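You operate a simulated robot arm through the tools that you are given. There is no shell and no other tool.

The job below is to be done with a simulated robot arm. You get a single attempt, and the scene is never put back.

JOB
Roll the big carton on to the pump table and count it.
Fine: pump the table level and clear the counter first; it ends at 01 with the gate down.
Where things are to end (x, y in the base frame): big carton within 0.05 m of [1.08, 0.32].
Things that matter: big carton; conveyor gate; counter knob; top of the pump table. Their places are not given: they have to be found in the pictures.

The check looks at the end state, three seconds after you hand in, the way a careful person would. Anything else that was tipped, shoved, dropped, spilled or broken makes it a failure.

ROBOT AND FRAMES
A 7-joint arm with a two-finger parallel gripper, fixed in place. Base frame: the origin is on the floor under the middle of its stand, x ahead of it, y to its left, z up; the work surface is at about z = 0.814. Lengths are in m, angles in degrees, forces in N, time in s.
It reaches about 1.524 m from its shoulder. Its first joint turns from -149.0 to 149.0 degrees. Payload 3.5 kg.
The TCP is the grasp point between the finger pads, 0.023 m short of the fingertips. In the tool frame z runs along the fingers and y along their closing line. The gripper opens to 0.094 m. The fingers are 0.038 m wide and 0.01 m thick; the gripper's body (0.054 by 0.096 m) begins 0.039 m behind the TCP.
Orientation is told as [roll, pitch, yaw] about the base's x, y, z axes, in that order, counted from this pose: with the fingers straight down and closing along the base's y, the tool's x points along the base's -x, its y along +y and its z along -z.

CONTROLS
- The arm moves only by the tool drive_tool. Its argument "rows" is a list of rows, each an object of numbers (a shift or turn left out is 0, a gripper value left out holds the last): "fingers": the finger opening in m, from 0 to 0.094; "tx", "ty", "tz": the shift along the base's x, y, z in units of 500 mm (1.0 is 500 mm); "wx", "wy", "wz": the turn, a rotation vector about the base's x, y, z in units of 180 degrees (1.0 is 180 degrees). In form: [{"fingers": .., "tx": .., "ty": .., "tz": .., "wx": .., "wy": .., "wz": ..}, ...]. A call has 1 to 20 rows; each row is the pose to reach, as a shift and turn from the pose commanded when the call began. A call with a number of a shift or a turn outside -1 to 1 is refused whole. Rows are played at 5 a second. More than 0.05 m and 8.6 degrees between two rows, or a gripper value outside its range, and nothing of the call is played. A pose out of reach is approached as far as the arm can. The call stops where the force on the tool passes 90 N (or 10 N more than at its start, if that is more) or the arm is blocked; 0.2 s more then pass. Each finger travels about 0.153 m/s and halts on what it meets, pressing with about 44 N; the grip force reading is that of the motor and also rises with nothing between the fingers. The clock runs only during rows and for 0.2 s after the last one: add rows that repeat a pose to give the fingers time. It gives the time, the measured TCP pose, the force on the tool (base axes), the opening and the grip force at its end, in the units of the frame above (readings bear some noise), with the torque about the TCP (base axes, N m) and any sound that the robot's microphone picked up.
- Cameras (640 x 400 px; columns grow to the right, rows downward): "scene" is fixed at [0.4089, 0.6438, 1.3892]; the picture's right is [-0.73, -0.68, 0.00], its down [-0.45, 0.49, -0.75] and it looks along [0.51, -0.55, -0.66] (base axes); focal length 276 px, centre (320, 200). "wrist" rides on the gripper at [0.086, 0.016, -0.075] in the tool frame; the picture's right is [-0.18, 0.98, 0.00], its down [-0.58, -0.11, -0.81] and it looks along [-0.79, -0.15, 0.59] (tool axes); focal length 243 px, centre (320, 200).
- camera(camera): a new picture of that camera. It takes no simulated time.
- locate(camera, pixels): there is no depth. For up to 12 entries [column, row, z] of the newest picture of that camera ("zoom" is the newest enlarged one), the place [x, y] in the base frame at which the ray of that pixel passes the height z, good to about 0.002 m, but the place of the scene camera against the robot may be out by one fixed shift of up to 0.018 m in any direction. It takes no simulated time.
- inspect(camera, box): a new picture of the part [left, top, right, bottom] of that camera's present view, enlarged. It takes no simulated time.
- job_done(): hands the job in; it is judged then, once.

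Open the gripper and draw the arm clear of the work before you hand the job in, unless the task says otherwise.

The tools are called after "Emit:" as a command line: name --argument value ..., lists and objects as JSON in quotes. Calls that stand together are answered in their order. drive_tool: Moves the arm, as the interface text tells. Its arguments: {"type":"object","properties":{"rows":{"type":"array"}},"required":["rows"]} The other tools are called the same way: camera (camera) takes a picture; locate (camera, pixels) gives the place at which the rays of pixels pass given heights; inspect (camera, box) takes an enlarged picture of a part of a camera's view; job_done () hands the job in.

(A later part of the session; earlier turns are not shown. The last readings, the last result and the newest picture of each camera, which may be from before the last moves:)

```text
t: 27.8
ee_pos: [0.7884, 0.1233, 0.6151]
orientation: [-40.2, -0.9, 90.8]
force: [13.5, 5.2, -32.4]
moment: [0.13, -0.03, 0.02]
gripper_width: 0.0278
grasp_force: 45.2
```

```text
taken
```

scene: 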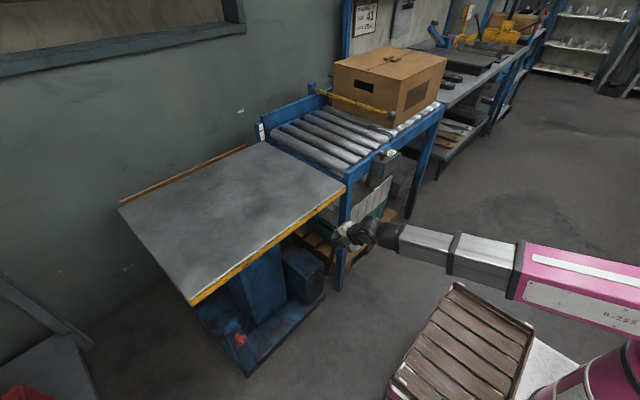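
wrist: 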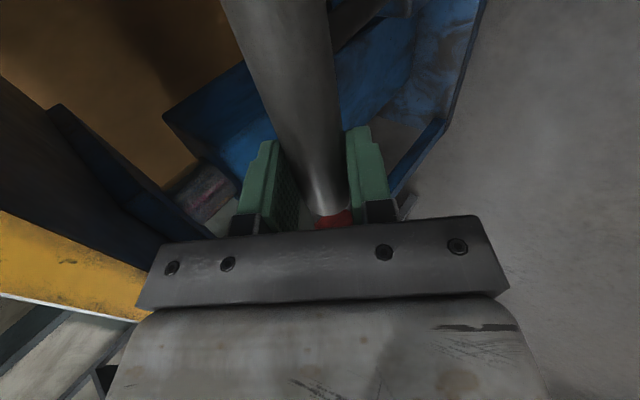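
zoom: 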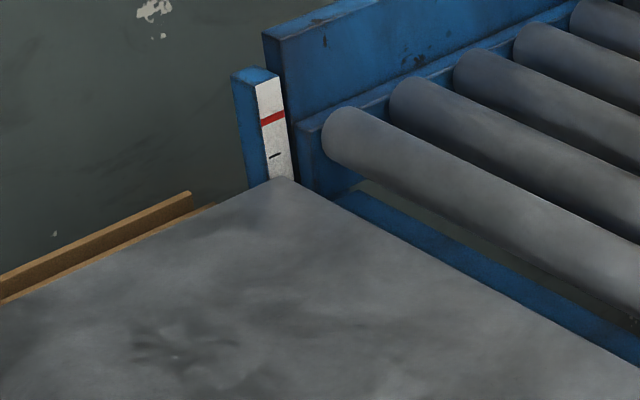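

The corner is at row 178, with the red mark at 118, so about 1.4 strokes remain. I'll make one more full stroke and then measure the height difference to the rollers before the final partial stroke.

Emit:
drive_tool --rows '[{"tx": -0.016, "tz": -0.004}, {"tx": -0.0354, "tz": -0.01}, {"tx": -0.077, "tz": -0.033}, {"tx": -0.1172, "tz": -0.059}, {"tx": -0.1552, "tz": -0.0878}, {"tx": -0.1912, "tz": -0.1192}, {"tx": -0.225, "tz": -0.153}, {"tx": -0.2564, "tz": -0.189}, {"tx": -0.2746, "tz": -0.2126}, {"tx": -0.2564, "tz": -0.189}, {"tx": -0.225, "tz": -0.153}, {"tx": -0.1912, "tz": -0.1192}, {"tx": -0.1552, "tz": -0.0878}, {"tx": -0.1172, "tz": -0.059}, {"tx": -0.077, "tz": -0.033}, {"tx": -0.0354, "tz": -0.01}, {"tx": -0.0016, "tz": 0.0028}, {"tx": -0.0016, "tz": 0.0028}]'

Emit:
inspect --camera "scene" --box '[250, 110, 290, 180]'

Emit:
inspect --camera "scene" --box '[250, 100, 380, 220]'

```text
t: 31.6
ee_pos: [0.7874, 0.1214, 0.619]
orientation: [-40.1, -0.8, 90.8]
force: [6.3, -8.7, -16.7]
moment: [0.21, 0.14, -0.15]
gripper_width: 0.0275
grasp_force: 45.2
```

```text
5.71 times, centred on (270, 145) of scene
```

zoom: 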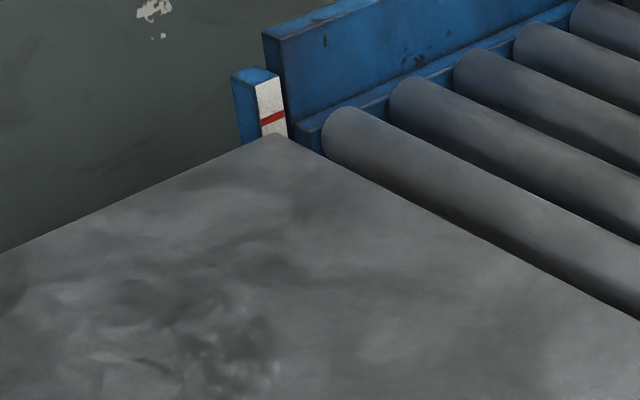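

```text
3.33 times, centred on (315, 160) of scene
```

zoom: 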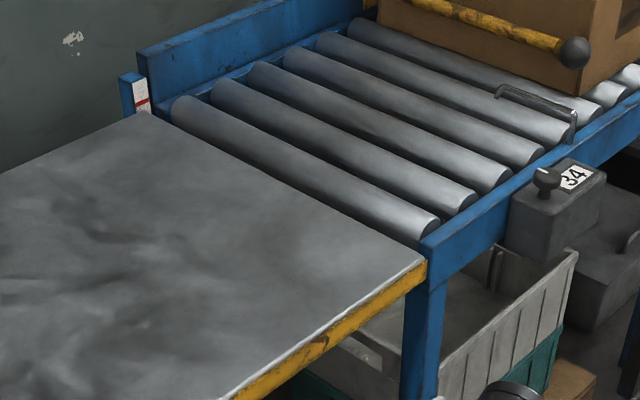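

The corner is now at row 135, about half a tick below the red mark. I'll compute the table's height from its front corner (346.5,178.6) and far corners, using the earlier height as reference, and compare with the roller tops.

Emit:
camera --camera "scene"

Emit:
locate --camera "scene" --pixels '[[346.5, 178.6, 0.78], [346.5, 178.6, 0.79], [346.5, 178.6, 0.8], [346.5, 178.6, 0.81], [262, 133, 0.78], [262, 133, 0.8], [262, 133, 0.81], [343, 212, 0.654], [263, 165, 0.654]]'

Emit:
inspect --camera "scene" --box '[320, 150, 376, 206]'

```text
taken
```

scene: 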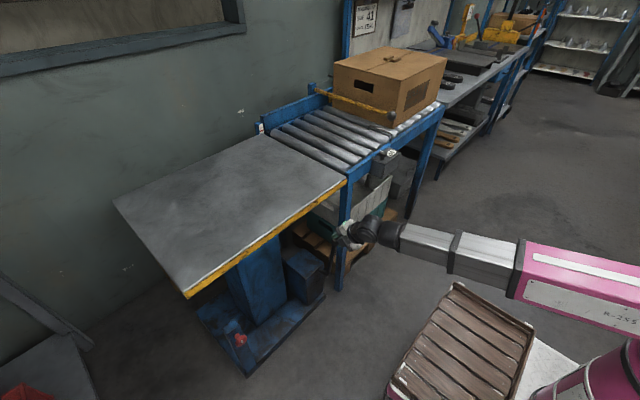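

```text
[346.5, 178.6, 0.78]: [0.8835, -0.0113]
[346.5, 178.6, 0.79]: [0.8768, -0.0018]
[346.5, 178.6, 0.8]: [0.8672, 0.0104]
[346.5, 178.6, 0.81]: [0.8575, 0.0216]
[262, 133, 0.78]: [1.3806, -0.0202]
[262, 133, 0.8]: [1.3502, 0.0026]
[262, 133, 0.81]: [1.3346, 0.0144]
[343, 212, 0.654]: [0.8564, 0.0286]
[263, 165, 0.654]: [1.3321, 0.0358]
```

```text
7.14 times, centred on (348, 178) of scene
```

zoom: 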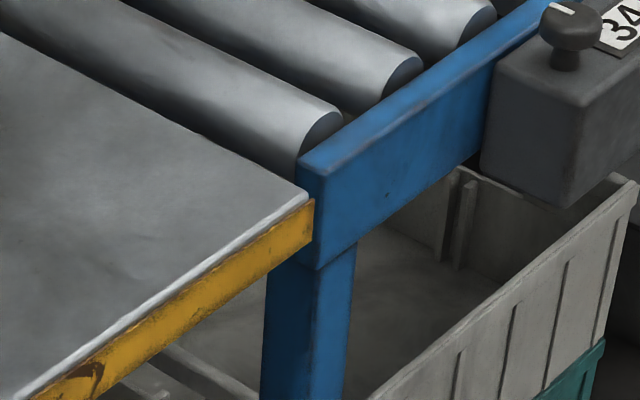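

Estimates of the height differ by about a centimetre, so before the last partial stroke I'll look at the roller/table junction edge-on. I open the fingers and back out along the finger axis, straightening the hand as I clear.

Emit:
drive_tool --rows '[{"fingers": 0.056}, {"fingers": 0.056}, {"tx": -0.026, "tz": 0.031}, {"tx": -0.064, "tz": 0.077}, {"tx": -0.11, "tz": 0.13}, {"tx": -0.15, "tz": 0.2}, {"tx": -0.15, "tz": 0.28}, {"tx": -0.15, "tz": 0.36}, {"tx": -0.15, "tz": 0.44}, {"tx": -0.15, "tz": 0.46, "wy": 0.045}, {"tx": -0.13, "tz": 0.48, "wy": 0.09}, {"tx": -0.11, "tz": 0.5, "wy": 0.135}, {"tx": -0.09, "tz": 0.52, "wy": 0.18}, {"tx": -0.07, "tz": 0.54, "wy": 0.222}, {"tx": -0.07, "tz": 0.54, "wy": 0.222}]'

Emit:
camera --camera "scene"

Emit:
camera --camera "wrist"

```text
t: 34.8
ee_pos: [0.7537, 0.1237, 0.8904]
orientation: [-0.1, -1.2, 90.0]
force: [-0.1, 0.4, 1.0]
moment: [-0.01, 0.0, -0.02]
gripper_width: 0.0557
grasp_force: 0.2
```

```text
taken
```

scene: 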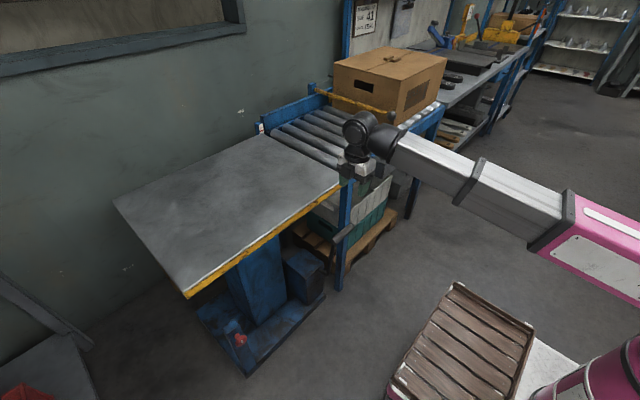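

```text
taken
```

wrist: 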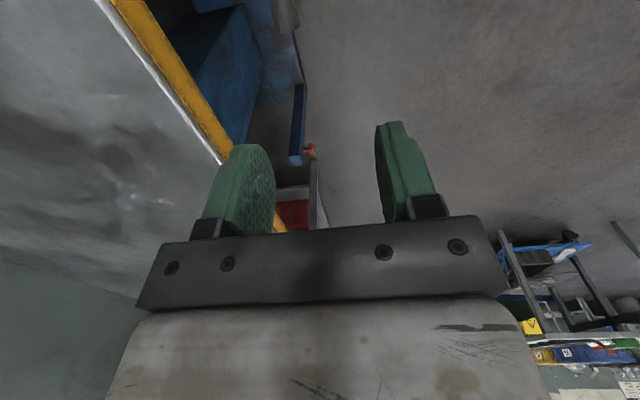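

Clear of the lever with no force. Now I turn the hand back by −90° and move in front of the roller/table junction.

Emit:
drive_tool --rows '[{"wz": -0.045, "ty": -0.02}, {"wz": -0.09, "ty": -0.04}, {"wz": -0.135, "ty": -0.06}, {"wz": -0.18, "ty": -0.08}, {"wz": -0.225, "ty": -0.1}, {"wz": -0.27, "ty": -0.12}, {"wz": -0.315, "ty": -0.14}, {"wz": -0.36, "ty": -0.16}, {"wz": -0.405, "ty": -0.18}, {"wz": -0.45, "ty": -0.2}, {"wz": -0.5, "ty": -0.22}, {"wz": -0.5, "ty": -0.22}]'

Emit:
drive_tool --rows '[{"wy": -0.04, "tz": -0.02, "tx": -0.01}, {"wy": -0.08, "tz": -0.04, "tx": -0.02}, {"wy": -0.12, "tz": -0.06, "tx": -0.04}, {"wy": -0.16, "tz": -0.09, "tx": -0.06}, {"wy": -0.2, "tz": -0.12, "tx": -0.08}, {"wy": -0.2, "tz": -0.12, "tx": -0.08}]'

Emit:
camera --camera "wrist"

```text
refused: row 11 steps farther than a row can; nothing moved
```

```text
t: 36.2
ee_pos: [0.7133, 0.1249, 0.8271]
orientation: [-36.3, -0.9, 90.7]
force: [0.2, -0.2, -0.4]
moment: [0.0, 0.0, -0.02]
gripper_width: 0.056
grasp_force: 0.0
```

```text
taken
```

wrist: 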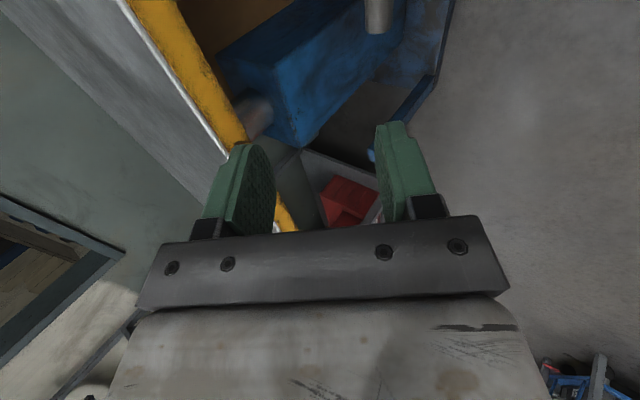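

The yaw call was refused (last step 9°), and the tilt call ran alone; nothing was touched. I'll undo the tilt first, then do the yaw with smaller steps.

Emit:
drive_tool --rows '[{"wy": 0.04, "tz": 0.03, "tx": 0.02}, {"wy": 0.08, "tz": 0.06, "tx": 0.04}, {"wy": 0.12, "tz": 0.09, "tx": 0.06}, {"wy": 0.16, "tz": 0.12, "tx": 0.08}, {"wy": 0.2, "tz": 0.12, "tx": 0.08}, {"wy": 0.2, "tz": 0.12, "tx": 0.08}]'

```text
t: 37.6
ee_pos: [0.7523, 0.1241, 0.8903]
orientation: [0.0, -1.3, 90.1]
force: [0.3, 0.0, -0.2]
moment: [-0.01, -0.01, 0.04]
gripper_width: 0.0559
grasp_force: 0.1
```

The hand is upright again at (0.752, 0.124, 0.890). Now the yaw of −90° in steps of about 8°, shifting to y ≈ 0.01.

Emit:
drive_tool --rows '[{"wz": -0.045, "ty": -0.02}, {"wz": -0.09, "ty": -0.04}, {"wz": -0.135, "ty": -0.06}, {"wz": -0.18, "ty": -0.08}, {"wz": -0.225, "ty": -0.1}, {"wz": -0.27, "ty": -0.12}, {"wz": -0.315, "ty": -0.14}, {"wz": -0.36, "ty": -0.16}, {"wz": -0.405, "ty": -0.18}, {"wz": -0.45, "ty": -0.2}, {"wz": -0.475, "ty": -0.21}, {"wz": -0.5, "ty": -0.22}, {"wz": -0.5, "ty": -0.22}]'

Emit:
camera --camera "wrist"

```text
t: 40.4
ee_pos: [0.7533, 0.0134, 0.8897]
orientation: [-0.2, -1.1, 0.1]
force: [0.6, -0.8, 0.4]
moment: [-0.01, 0.02, -0.01]
gripper_width: 0.056
grasp_force: 0.2
```

```text
taken
```

wrist: 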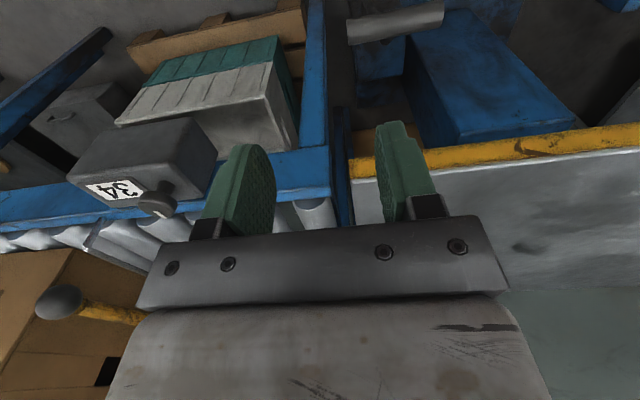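

The junction of rail and table corner lies between the fingers (about 335,180). I'll tilt the hand 36° so the camera looks level along +x at about surface height, opening the fingers for a clearer view.

Emit:
drive_tool --rows '[{"fingers": 0.094, "wy": -0.04, "tz": -0.02, "tx": -0.01}, {"wy": -0.08, "tz": -0.04, "tx": -0.03}, {"wy": -0.12, "tz": -0.06, "tx": -0.05}, {"wy": -0.16, "tz": -0.08, "tx": -0.07}, {"wy": -0.194, "tz": -0.1, "tx": -0.09}, {"wy": -0.194, "tz": -0.1, "tx": -0.09}]'

Emit:
camera --camera "wrist"

```text
t: 41.8
ee_pos: [0.7082, 0.0141, 0.8378]
orientation: [-0.4, -36.3, 0.1]
force: [-0.1, -0.6, 1.1]
moment: [0.0, -0.01, 0.01]
gripper_width: 0.0941
grasp_force: 0.0
```

```text
taken
```

wrist: 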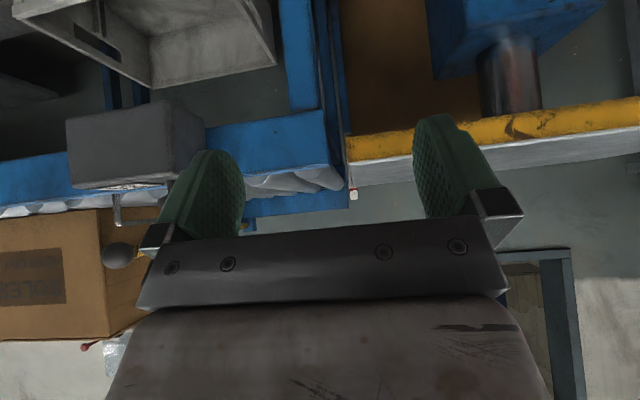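

Emit:
inspect --camera "wrist" --box '[240, 110, 430, 240]'

Emit:
inspect --camera "wrist" --box '[300, 130, 400, 220]'

```text
3.08 times, centred on (335, 175) of wrist
```

zoom: 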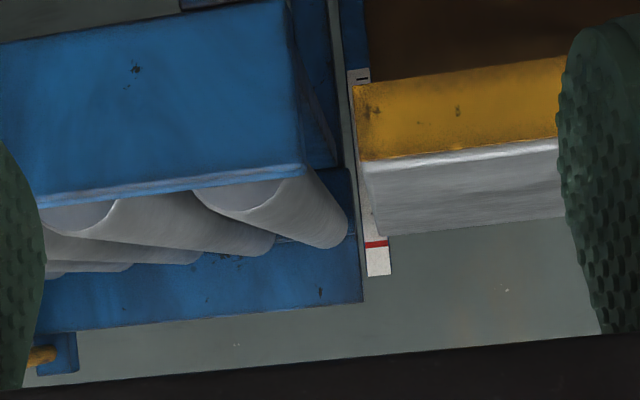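

```text
4.44 times, centred on (350, 175) of wrist
```

zoom: 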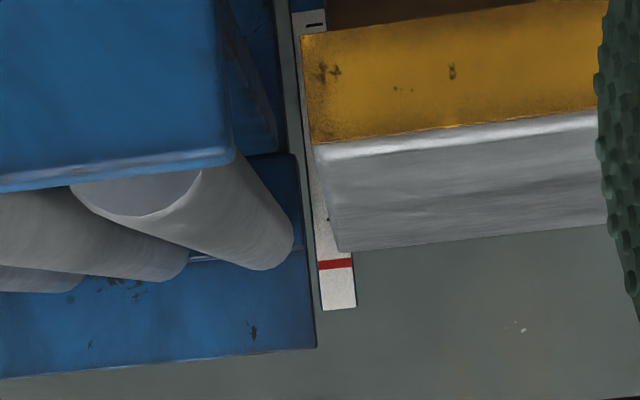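

The edge-on view shows the table's far corner about 15 zoom-px (≈10 mm) short of the red line, and the red line lines up with the roller tops. So I need about 1 cm more (≈9° of lever). I go back: untilt first.

Emit:
drive_tool --rows '[{"fingers": 0.056, "wy": 0.04, "tz": 0.03, "tx": 0.02}, {"wy": 0.08, "tz": 0.06, "tx": 0.04}, {"wy": 0.12, "tz": 0.08, "tx": 0.06}, {"wy": 0.16, "tz": 0.1, "tx": 0.08}, {"wy": 0.194, "tz": 0.1, "tx": 0.09}, {"wy": 0.194, "tz": 0.1, "tx": 0.09}]'

Emit:
drive_tool --rows '[{"wz": 0.045, "ty": 0.02}, {"wz": 0.09, "ty": 0.04}, {"wz": 0.135, "ty": 0.06}, {"wz": 0.18, "ty": 0.08}, {"wz": 0.225, "ty": 0.1}, {"wz": 0.27, "ty": 0.12}, {"wz": 0.315, "ty": 0.14}, {"wz": 0.36, "ty": 0.16}, {"wz": 0.405, "ty": 0.18}, {"wz": 0.45, "ty": 0.2}, {"wz": 0.475, "ty": 0.21}, {"wz": 0.5, "ty": 0.22}, {"wz": 0.5, "ty": 0.22}]'

Emit:
camera --camera "scene"

```text
t: 43.2
ee_pos: [0.7535, 0.0115, 0.8892]
orientation: [-0.2, -1.2, 0.0]
force: [-0.7, 0.2, 0.3]
moment: [0.05, 0.01, -0.01]
gripper_width: 0.0557
grasp_force: 0.1
```

```text
t: 46.0
ee_pos: [0.7543, 0.1237, 0.8888]
orientation: [-0.2, -1.1, 90.0]
force: [0.2, -0.8, 0.0]
moment: [-0.01, 0.0, -0.02]
gripper_width: 0.0562
grasp_force: 0.2
```

```text
taken
```

scene: 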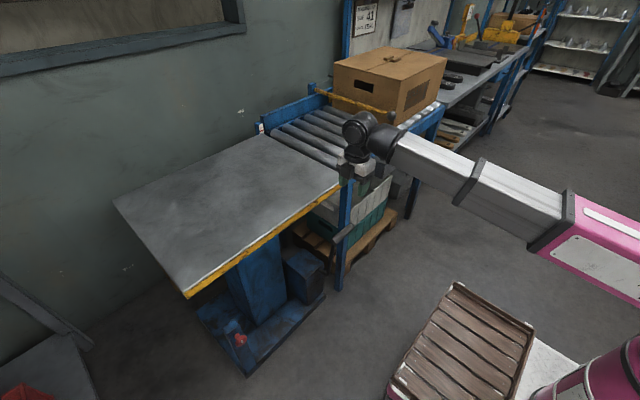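

Now I tilt −40° and retrace to the stand-off above the handle, pausing to confirm the handle is where I left it.

Emit:
drive_tool --rows '[{"wy": -0.045, "tx": -0.02, "tz": -0.02}, {"wy": -0.09, "tx": -0.04, "tz": -0.04}, {"wy": -0.135, "tx": -0.06, "tz": -0.06}, {"wy": -0.18, "tx": -0.08, "tz": -0.08}, {"wy": -0.222, "tx": -0.08, "tz": -0.1}, {"wy": -0.222, "tx": -0.08, "tz": -0.18}, {"wy": -0.222, "tx": -0.08, "tz": -0.26}, {"wy": -0.222, "tx": -0.08, "tz": -0.34}, {"wy": -0.222, "tx": -0.04, "tz": -0.41}, {"wy": -0.222, "tx": -0.04, "tz": -0.41}]'

Emit:
camera --camera "wrist"

```text
t: 48.2
ee_pos: [0.7361, 0.1226, 0.6849]
orientation: [-40.1, -0.8, 90.8]
force: [-0.1, 0.7, 1.1]
moment: [0.0, 0.04, -0.03]
gripper_width: 0.0557
grasp_force: 0.1
```

```text
taken
```

wrist: 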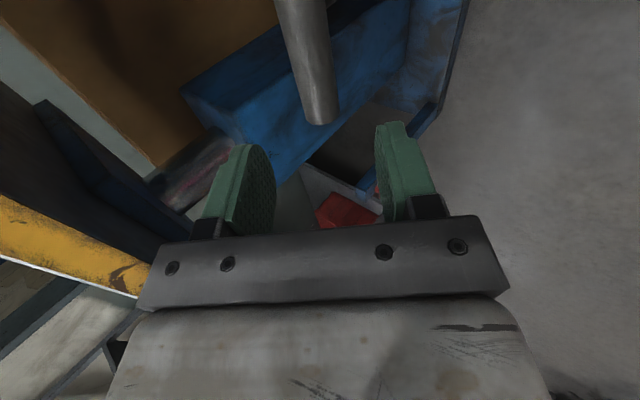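

The handle's end is at (320,110), centred between the fingers. I move in along the finger axis and close.

Emit:
drive_tool --rows '[{"tx": 0.03, "tz": -0.036}, {"tx": 0.06, "tz": -0.072}, {"tx": 0.085, "tz": -0.102}, {"tx": 0.106, "tz": -0.13}, {"tx": 0.106, "tz": -0.13}, {"fingers": 0.02, "tx": 0.106, "tz": -0.13}, {"fingers": 0.0, "tx": 0.106, "tz": -0.13}, {"fingers": 0.0, "tx": 0.106, "tz": -0.13}, {"fingers": 0.0, "tx": 0.106, "tz": -0.13}]'

Emit:
inspect --camera "scene" --box '[250, 110, 290, 180]'

```text
t: 50.2
ee_pos: [0.7844, 0.1231, 0.6181]
orientation: [-40.3, -0.9, 90.8]
force: [-1.0, -0.9, 10.5]
moment: [0.21, -0.3, 0.06]
gripper_width: 0.0275
grasp_force: 45.1
```

```text
5.71 times, centred on (270, 145) of scene
```

zoom: 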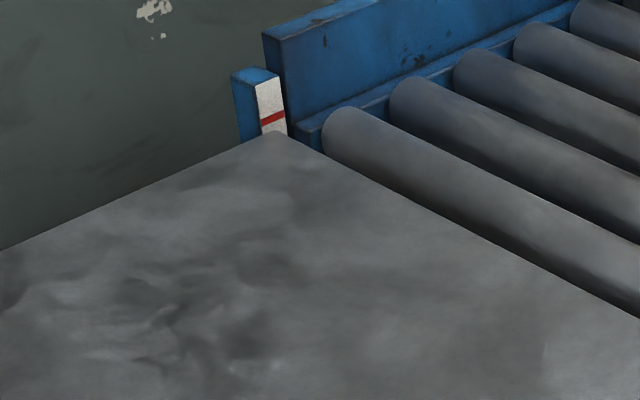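

Gripped again (0.0275, 45 N). I pull slowly to about 31° and check the corner, aiming for zoom row ≈122.

Emit:
drive_tool --rows '[{"tx": -0.014, "tz": -0.008}, {"tx": -0.0274, "tz": -0.016}, {"tx": -0.038, "tz": -0.0215}, {"tx": -0.0484, "tz": -0.0272}, {"tx": -0.059, "tz": -0.033}, {"tx": -0.069, "tz": -0.039}, {"tx": -0.069, "tz": -0.039}]'

Emit:
inspect --camera "scene" --box '[250, 110, 290, 180]'

Emit:
inspect --camera "scene" --box '[320, 150, 376, 206]'

```text
t: 51.8
ee_pos: [0.7529, 0.1238, 0.6013]
orientation: [-40.3, -0.7, 90.8]
force: [-11.4, -8.0, 29.4]
moment: [0.12, -0.06, -0.12]
gripper_width: 0.0277
grasp_force: 45.3
```

```text
5.71 times, centred on (270, 145) of scene
```

zoom: 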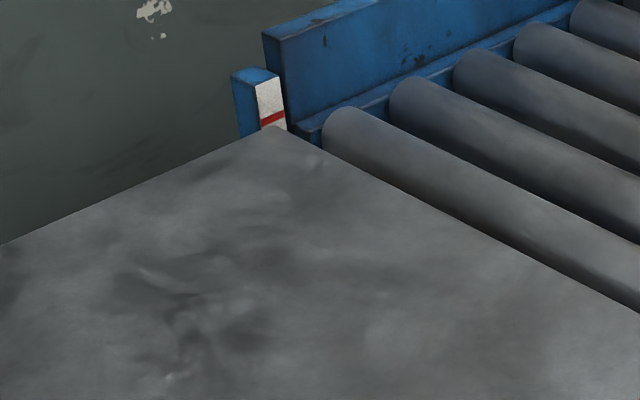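

```text
7.14 times, centred on (348, 178) of scene
```

zoom: 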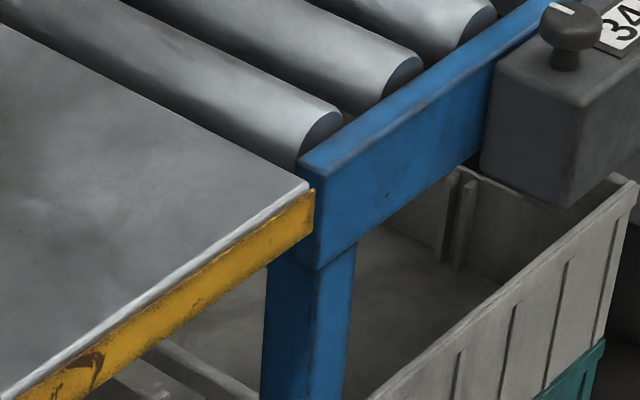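

The table rose about 6 mm (corner row 126); roughly 4 mm remain. I pull another ~3.5° and check.

Emit:
drive_tool --rows '[{"tx": -0.012, "tz": -0.006}, {"tx": -0.024, "tz": -0.0145}, {"tx": -0.036, "tz": -0.0225}, {"tx": -0.036, "tz": -0.0225}]'

Emit:
inspect --camera "scene" --box '[250, 110, 290, 180]'

Emit:
inspect --camera "scene" --box '[320, 150, 376, 206]'

```text
t: 52.8
ee_pos: [0.7342, 0.1235, 0.5901]
orientation: [-40.2, -0.8, 90.8]
force: [-3.8, -13.2, 15.3]
moment: [0.24, -0.04, 0.14]
gripper_width: 0.0275
grasp_force: 44.8
```

```text
5.71 times, centred on (270, 145) of scene
```

zoom: 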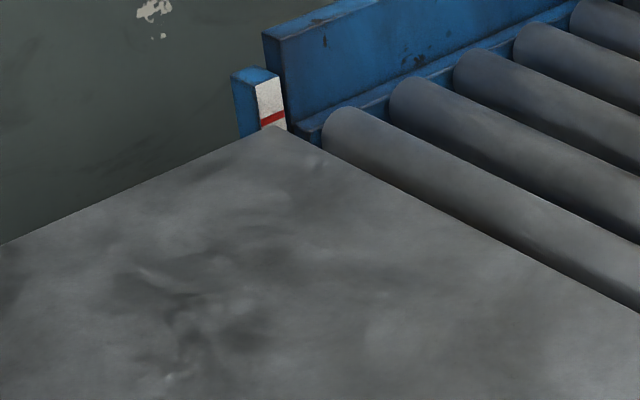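

```text
7.14 times, centred on (348, 178) of scene
```

zoom: 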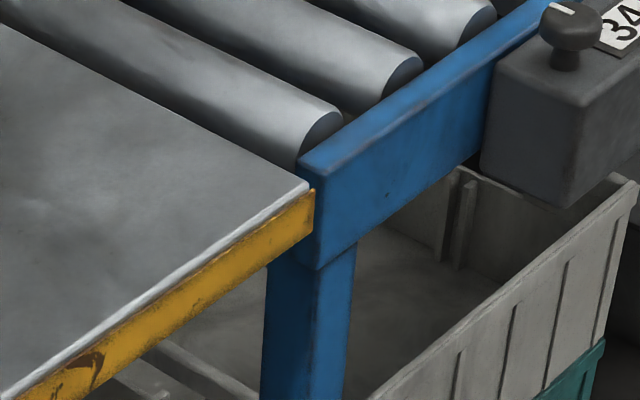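

The picture is unchanged by this last pull (corner still at row 126, front corner at 308,182). I'll pull a few degrees more to see whether the table has reached its own upper stop.

Emit:
drive_tool --rows '[{"tx": -0.012, "tz": -0.0085}, {"tx": -0.024, "tz": -0.0175}, {"tx": -0.036, "tz": -0.0265}, {"tx": -0.036, "tz": -0.0265}]'

Emit:
inspect --camera "scene" --box '[250, 110, 290, 180]'

Emit:
inspect --camera "scene" --box '[320, 150, 376, 206]'

```text
t: 53.8
ee_pos: [0.7154, 0.1249, 0.5771]
orientation: [-40.3, -0.8, 90.7]
force: [-14.9, -5.2, 28.2]
moment: [-0.05, 0.03, -0.07]
gripper_width: 0.0276
grasp_force: 45.0
```

```text
5.71 times, centred on (270, 145) of scene
```

zoom: 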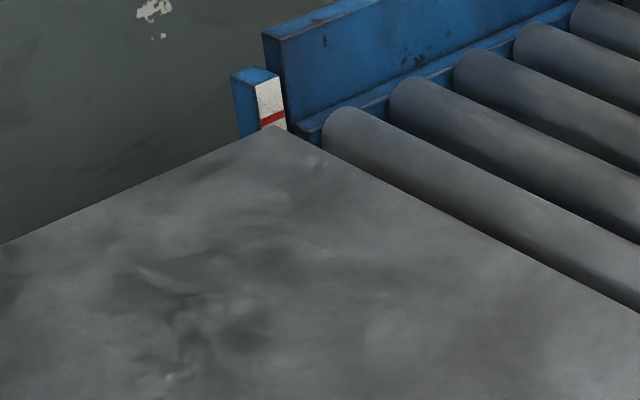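

```text
7.14 times, centred on (348, 178) of scene
```

zoom: 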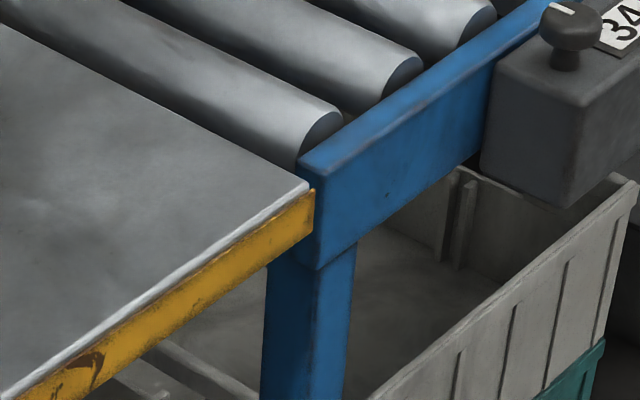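

The table no longer rises, so it has reached its top stop, level with the rollers to within a few millimetres. I return the lever upright, open the fingers, and back out upward.

Emit:
drive_tool --rows '[{"tx": 0.0288, "tz": 0.017}, {"tx": 0.069, "tz": 0.043}, {"tx": 0.1106, "tz": 0.066}, {"tx": 0.1376, "tz": 0.08}, {"tx": 0.1376, "tz": 0.08}, {"fingers": 0.056, "tx": 0.1376, "tz": 0.08}, {"fingers": 0.056, "tx": 0.1376, "tz": 0.08}, {"tx": 0.11, "tz": 0.113}, {"tx": 0.072, "tz": 0.158}, {"tx": 0.03, "tz": 0.21}, {"tx": -0.01, "tz": 0.28}, {"tx": -0.01, "tz": 0.36}, {"tx": -0.01, "tz": 0.44}, {"tx": -0.01, "tz": 0.52}, {"tx": -0.01, "tz": 0.54, "wy": 0.045}, {"tx": 0.01, "tz": 0.56, "wy": 0.09}, {"tx": 0.03, "tz": 0.58, "wy": 0.135}, {"tx": 0.05, "tz": 0.6, "wy": 0.18}, {"tx": 0.07, "tz": 0.62, "wy": 0.222}, {"tx": 0.07, "tz": 0.62, "wy": 0.222}]'

Emit:
camera --camera "scene"

Emit:
camera --camera "wrist"

```text
t: 58.0
ee_pos: [0.7485, 0.1219, 0.8866]
orientation: [-0.1, -1.1, 90.1]
force: [1.1, -0.7, 0.8]
moment: [-0.01, 0.05, -0.01]
gripper_width: 0.0558
grasp_force: 0.1
```

```text
taken
```

scene: 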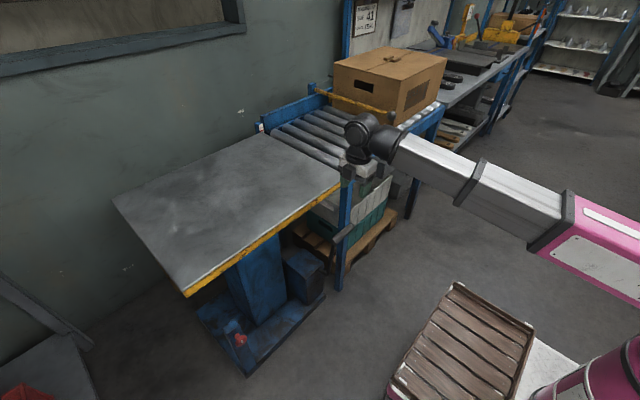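

```text
taken
```

wrist: 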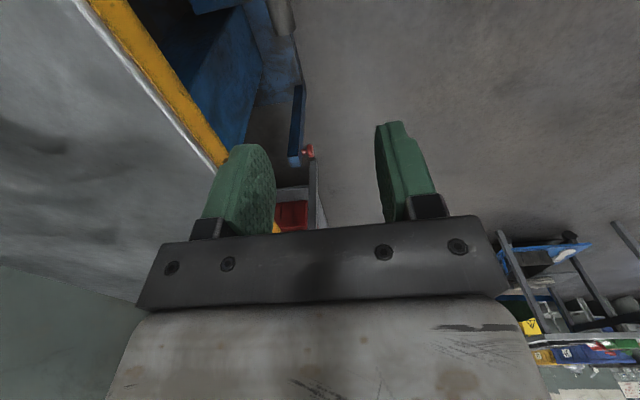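

The lever is upright and free and the table stays up. Next the counter: I turn the hand back to yaw 0 while moving toward y ≈ −0.13 for a look at the knob.

Emit:
drive_tool --rows '[{"wz": -0.045, "ty": -0.04, "tz": 0.02}, {"wz": -0.09, "ty": -0.08, "tz": 0.04}, {"wz": -0.135, "ty": -0.12, "tz": 0.06}, {"wz": -0.18, "ty": -0.16, "tz": 0.08}, {"wz": -0.225, "ty": -0.2, "tz": 0.1}, {"wz": -0.27, "ty": -0.24, "tz": 0.1}, {"wz": -0.315, "ty": -0.28, "tz": 0.1}, {"wz": -0.36, "ty": -0.32, "tz": 0.1}, {"wz": -0.405, "ty": -0.36, "tz": 0.1}, {"wz": -0.45, "ty": -0.4, "tz": 0.1}, {"wz": -0.475, "ty": -0.44, "tz": 0.1}, {"wz": -0.5, "ty": -0.48, "tz": 0.1}, {"wz": -0.5, "ty": -0.5, "tz": 0.1}, {"wz": -0.5, "ty": -0.5, "tz": 0.1}]'

Emit:
camera --camera "wrist"

Emit:
camera --camera "scene"

```text
t: 61.0
ee_pos: [0.7531, -0.1277, 0.936]
orientation: [-0.1, -1.0, 0.0]
force: [0.1, 0.5, -0.4]
moment: [0.01, 0.01, 0.01]
gripper_width: 0.0561
grasp_force: 0.1
```

```text
taken
```

wrist: 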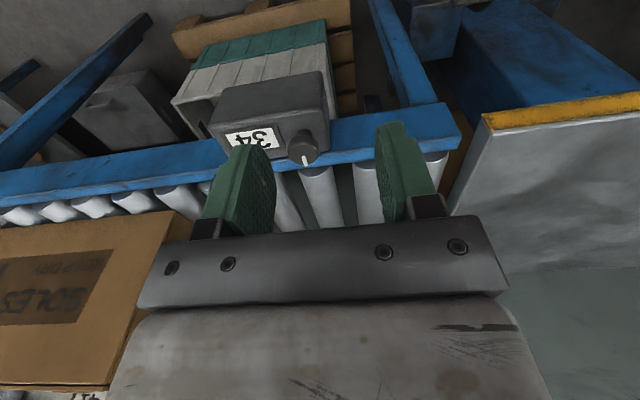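

```text
taken
```

scene: 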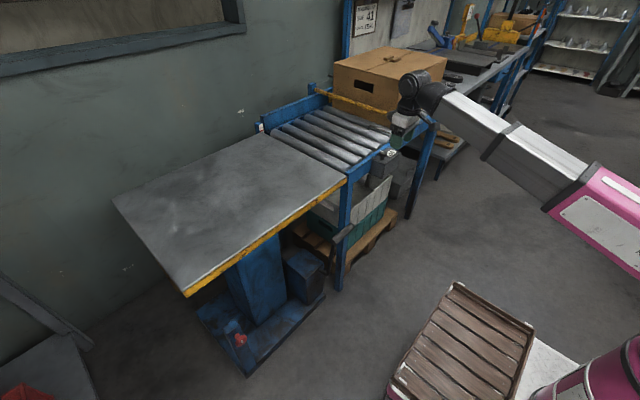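

The knob is at about (302,145) in the wrist picture, reading window beside it. I'll enlarge it and triangulate against the scene camera (knob at ≈383.3,152).

Emit:
inspect --camera "wrist" --box '[200, 70, 360, 200]'

Emit:
locate --camera "wrist" --pixels '[[303, 150, 0.8], [303, 150, 0.82], [303, 150, 0.84], [303, 150, 0.86], [212, 125, 0.8], [325, 72, 0.8], [325, 72, 0.7], [255, 137, 0.8]]'

Emit:
inspect --camera "scene" --box '[355, 130, 415, 180]'

Emit:
locate --camera "scene" --pixels '[[383.3, 152, 0.8], [383.3, 152, 0.82], [383.3, 152, 0.84], [383.3, 152, 0.86]]'

```text
3.08 times, centred on (280, 135) of wrist
```

zoom: 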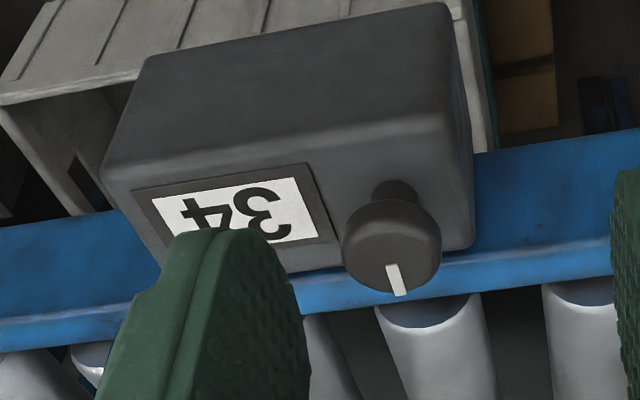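

```text
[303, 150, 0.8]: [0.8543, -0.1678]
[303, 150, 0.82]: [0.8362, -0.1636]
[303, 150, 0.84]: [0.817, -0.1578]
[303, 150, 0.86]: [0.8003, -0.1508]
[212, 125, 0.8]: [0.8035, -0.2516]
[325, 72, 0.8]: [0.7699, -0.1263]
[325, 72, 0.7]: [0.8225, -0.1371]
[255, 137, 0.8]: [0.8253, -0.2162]
```

```text
8.00 times, centred on (385, 155) of scene
```

zoom: 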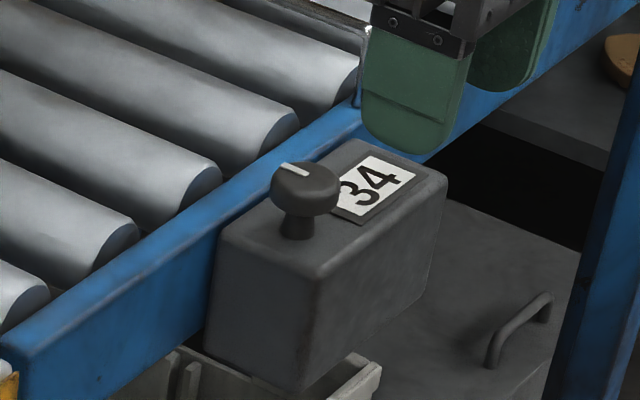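

```text
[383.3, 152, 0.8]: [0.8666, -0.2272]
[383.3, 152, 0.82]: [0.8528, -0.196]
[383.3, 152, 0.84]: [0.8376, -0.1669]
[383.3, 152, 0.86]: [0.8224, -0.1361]
```

The knob ray gives y ≈ −0.16, but x and z trade off. I'll move to look from more directly above to separate them.

Emit:
drive_tool --rows '[{"fingers": 0.07, "tx": 0.04, "tz": 0.04}, {"tx": 0.08, "tz": 0.07}, {"tx": 0.12, "tz": 0.1}, {"tx": 0.12, "tz": 0.1}]'

Emit:
camera --camera "wrist"

Emit:
inspect --camera "wrist" --box '[200, 0, 400, 140]'

```text
t: 62.0
ee_pos: [0.8109, -0.1257, 0.9865]
orientation: [-0.2, -1.1, 0.1]
force: [-0.1, -0.2, -0.6]
moment: [0.0, -0.02, -0.01]
gripper_width: 0.0699
grasp_force: 0.1
```

```text
taken
```

wrist: 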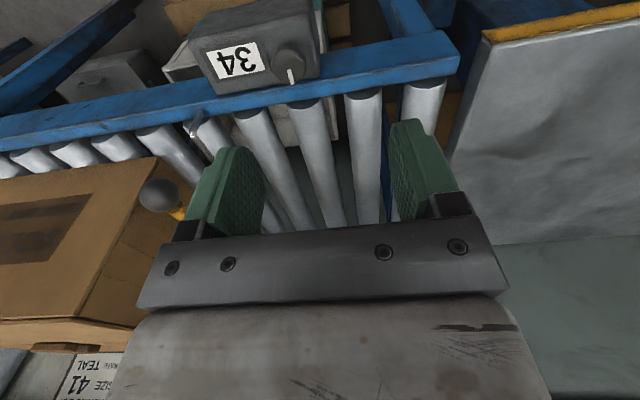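

```text
2.86 times, centred on (300, 70) of wrist
```

zoom: 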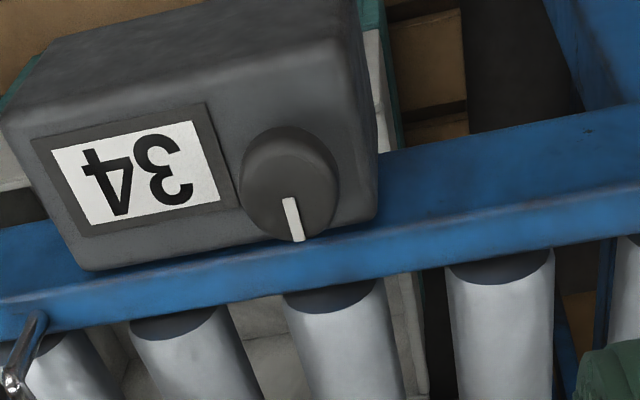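

From this steeper view the knob's top centre is at about (289,66). I'll locate it, plus box-top points, at several heights.

Emit:
locate --camera "wrist" --pixels '[[289.2, 66, 0.8], [289.2, 66, 0.82], [289.2, 66, 0.84], [289.2, 66, 0.86], [290, 75, 0.82], [290, 75, 0.84], [290, 75, 0.86], [272, 66, 0.84], [307, 66, 0.84], [160, 196, 0.9], [160, 196, 0.95], [160, 196, 1.0]]'

```text
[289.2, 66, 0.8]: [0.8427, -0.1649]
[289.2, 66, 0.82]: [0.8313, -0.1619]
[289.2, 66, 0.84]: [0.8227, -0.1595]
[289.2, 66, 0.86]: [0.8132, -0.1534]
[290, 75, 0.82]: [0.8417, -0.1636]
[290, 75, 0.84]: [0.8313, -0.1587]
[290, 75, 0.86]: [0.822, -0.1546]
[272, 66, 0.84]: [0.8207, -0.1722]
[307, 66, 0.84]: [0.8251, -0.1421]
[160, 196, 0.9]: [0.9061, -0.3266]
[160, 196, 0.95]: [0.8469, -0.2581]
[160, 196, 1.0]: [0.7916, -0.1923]
```

With corrected top-face centres the two rays cross at about (0.8255, −0.1595, z 0.838); cap diameter ≈0.031. I'll go to a point above the knob with fingers at 0.07 and check the alignment.

Emit:
drive_tool --rows '[{"tx": 0.01, "ty": -0.025, "tz": -0.04}, {"tx": 0.02, "ty": -0.05, "tz": -0.08}, {"tx": 0.029, "ty": -0.0676, "tz": -0.13}, {"tx": 0.029, "ty": -0.0676, "tz": -0.173}, {"tx": 0.029, "ty": -0.0676, "tz": -0.173}]'

Emit:
camera --camera "wrist"

Emit:
inspect --camera "scene" --box '[355, 110, 415, 180]'

```text
t: 63.2
ee_pos: [0.8249, -0.1605, 0.8993]
orientation: [-0.3, -1.2, 0.1]
force: [-0.1, -0.6, -0.4]
moment: [-0.01, -0.01, -0.01]
gripper_width: 0.07
grasp_force: 0.0
```

```text
taken
```

wrist: 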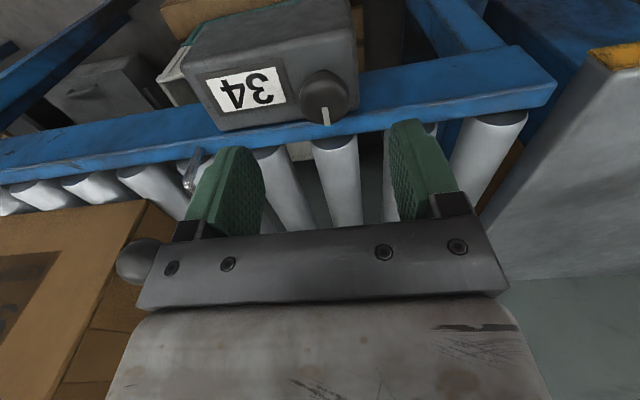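

```text
5.71 times, centred on (385, 145) of scene
```

zoom: 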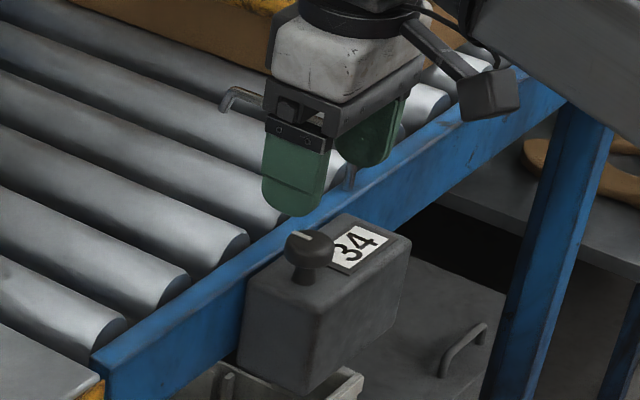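

The knob cap spans (300–346, 68–124) here, centre of its top near (323,104). I verify its place from this close view before descending.

Emit:
locate --camera "wrist" --pixels '[[323, 104, 0.83], [323, 104, 0.838], [323, 104, 0.845], [301, 102, 0.835], [346, 100, 0.835]]'

Emit:
inspect --camera "wrist" --box '[260, 40, 400, 150]'

```text
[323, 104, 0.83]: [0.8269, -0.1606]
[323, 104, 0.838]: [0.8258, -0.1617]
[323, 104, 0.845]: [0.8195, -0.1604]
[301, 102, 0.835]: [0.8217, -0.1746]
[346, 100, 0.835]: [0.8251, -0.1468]
```

```text
3.64 times, centred on (330, 95) of wrist
```

zoom: 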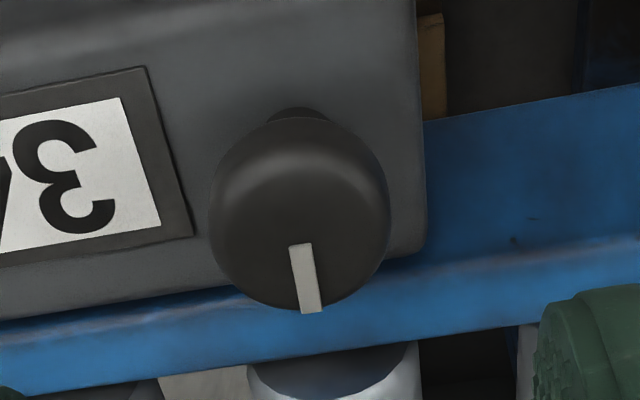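

The close view confirms (0.825, −0.161). I descend so the cap sits between the fingertips (TCP z ≈ 0.836) and close on it.

Emit:
drive_tool --rows '[{"tz": -0.03}, {"tz": -0.06}, {"tz": -0.09}, {"tz": -0.11}, {"tz": -0.126}, {"tz": -0.126}, {"fingers": 0.02, "tz": -0.126}, {"fingers": 0.0, "tz": -0.126}, {"fingers": 0.0, "tz": -0.126}, {"fingers": 0.0, "tz": -0.126}]'

Emit:
camera --camera "wrist"

Emit:
inspect --camera "scene" --box '[355, 110, 415, 180]'

```text
t: 65.4
ee_pos: [0.8255, -0.158, 0.8357]
orientation: [-0.1, -1.1, 0.1]
force: [-0.4, 28.1, -4.8]
moment: [0.01, -0.41, 0.01]
gripper_width: 0.0305
grasp_force: 45.2
```

```text
taken
```

wrist: 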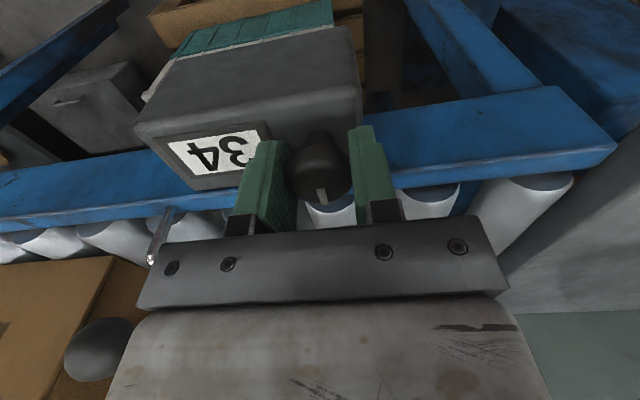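

```text
5.71 times, centred on (385, 145) of scene
```

zoom: 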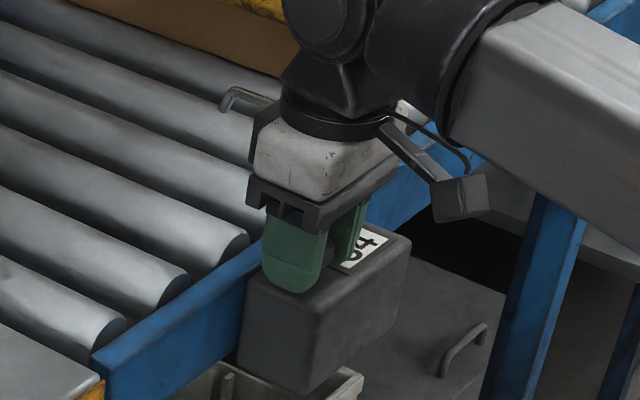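

The knob is gripped (0.0305, 45 N), with a 28 N side load, which I relieve by 2 mm in +y. Then I try turning 40° clockwise (seen from above) and look at the reading.

Emit:
drive_tool --rows '[{"ty": 0.003}, {"ty": 0.003, "wz": -0.04}, {"ty": 0.003, "wz": -0.08}, {"ty": 0.003, "wz": -0.12}, {"ty": 0.003, "wz": -0.16}, {"ty": 0.003, "wz": -0.2}, {"ty": 0.003, "wz": -0.22}, {"ty": 0.003, "wz": -0.22}]'

Emit:
camera --camera "wrist"

Emit:
inspect --camera "scene" --box '[355, 110, 415, 180]'

```text
t: 67.2
ee_pos: [0.8252, -0.1575, 0.8356]
orientation: [-0.2, -1.1, -39.6]
force: [-5.8, 17.6, -1.4]
moment: [0.59, 0.01, -0.02]
gripper_width: 0.0306
grasp_force: 45.1
```

```text
taken
```

wrist: 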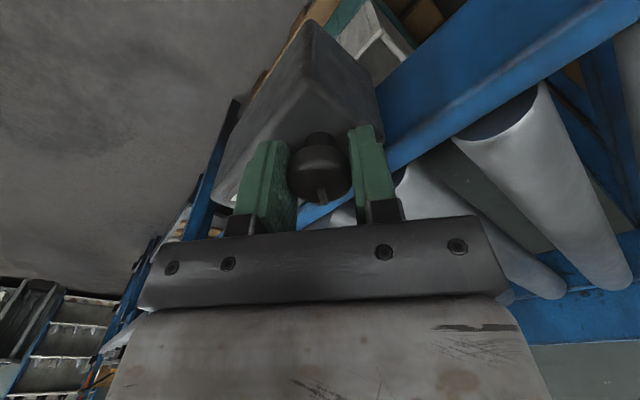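

```text
5.71 times, centred on (385, 145) of scene
```

zoom: 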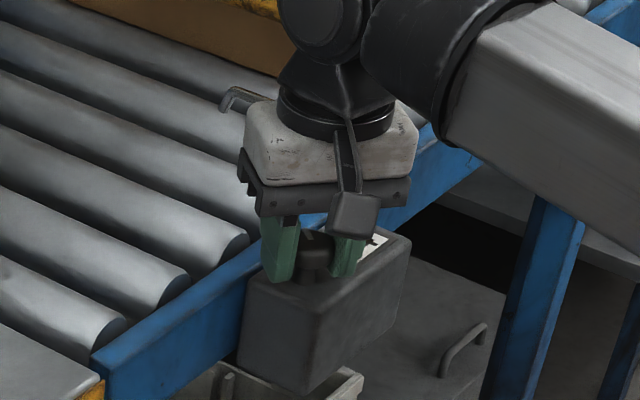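

The knob turns freely with the hand (the pointer still lines up at (322,195) between the fingers, no torque). The reading is hidden now, so I continue clockwise to about −90°.

Emit:
drive_tool --rows '[{"wz": -0.04}, {"wz": -0.08}, {"wz": -0.12}, {"wz": -0.16}, {"wz": -0.2}, {"wz": -0.24}, {"wz": -0.28}, {"wz": -0.28}]'

Emit:
camera --camera "wrist"

Emit:
inspect --camera "scene" --box '[355, 110, 415, 180]'

```text
t: 69.0
ee_pos: [0.8262, -0.1576, 0.8359]
orientation: [-0.3, -1.1, -90.1]
force: [-7.9, 16.0, -26.4]
moment: [0.36, -0.27, -0.02]
gripper_width: 0.0306
grasp_force: 45.1
```

```text
taken
```

wrist: 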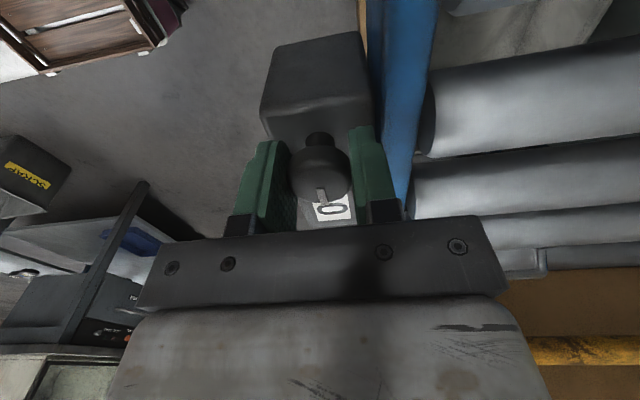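

```text
5.71 times, centred on (385, 145) of scene
```

zoom: 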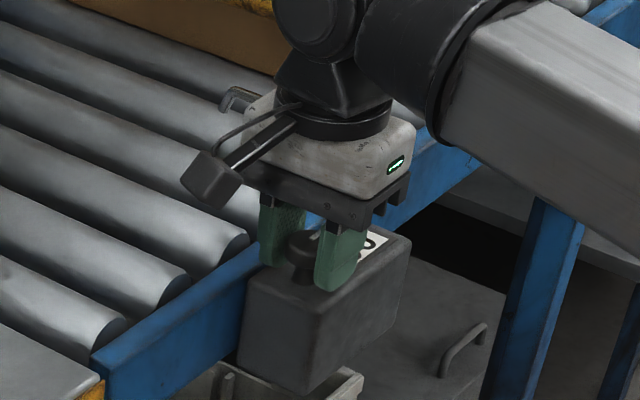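

A "0" is now visible in the window at (335,208). I'll enlarge both views to read it.

Emit:
inspect --camera "wrist" --box '[280, 150, 380, 230]'

Emit:
inspect --camera "scene" --box '[375, 140, 405, 160]'

```text
5.00 times, centred on (330, 190) of wrist
```

zoom: 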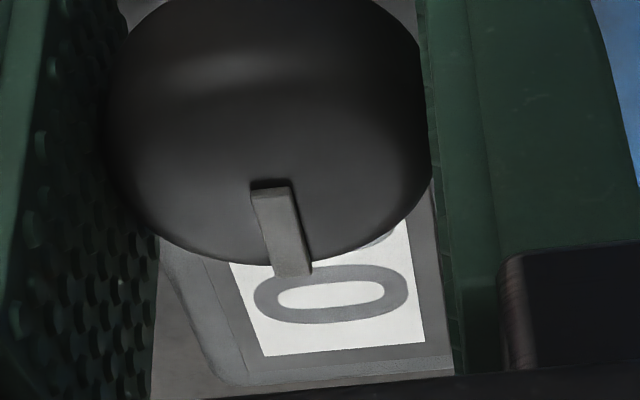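

```text
16.00 times, centred on (390, 150) of scene
```

zoom: 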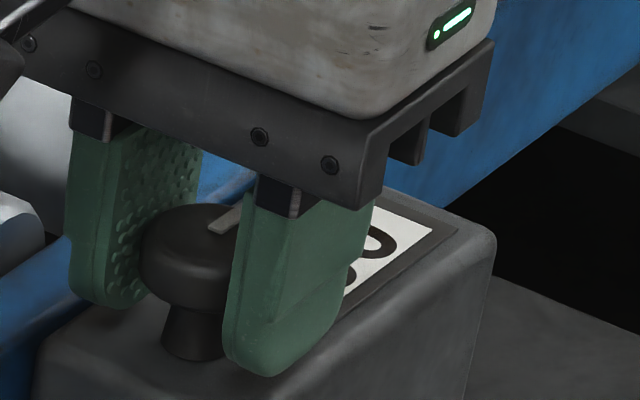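

The last digit reads 0 and part of another round digit shows. I open the fingers modestly (0.05, to stay off the rail) and lift straight up to read the whole window.

Emit:
drive_tool --rows '[{"fingers": 0.05}, {"fingers": 0.05}, {"tz": 0.04}, {"tz": 0.1}, {"tz": 0.18}, {"tz": 0.26}, {"tz": 0.26}]'

Emit:
camera --camera "scene"

Emit:
inspect --camera "scene" --box '[365, 130, 415, 180]'

Emit:
camera --camera "wrist"

```text
t: 70.6
ee_pos: [0.8272, -0.1585, 0.9659]
orientation: [-0.2, -1.0, -89.9]
force: [0.8, -0.3, -0.1]
moment: [-0.02, 0.0, -0.01]
gripper_width: 0.0501
grasp_force: 0.1
```

```text
taken
```

scene: 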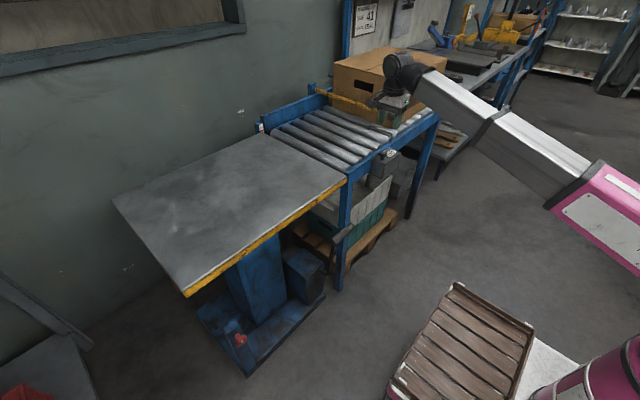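

```text
8.00 times, centred on (390, 155) of scene
```

zoom: 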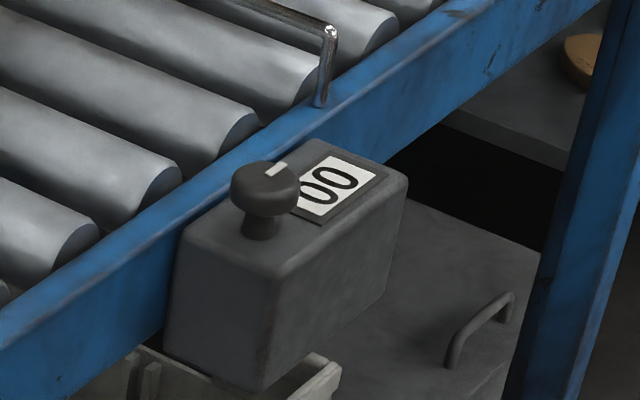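

```text
taken
```

wrist: 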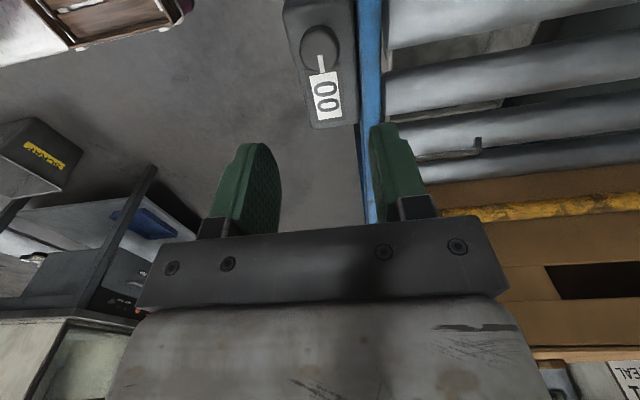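

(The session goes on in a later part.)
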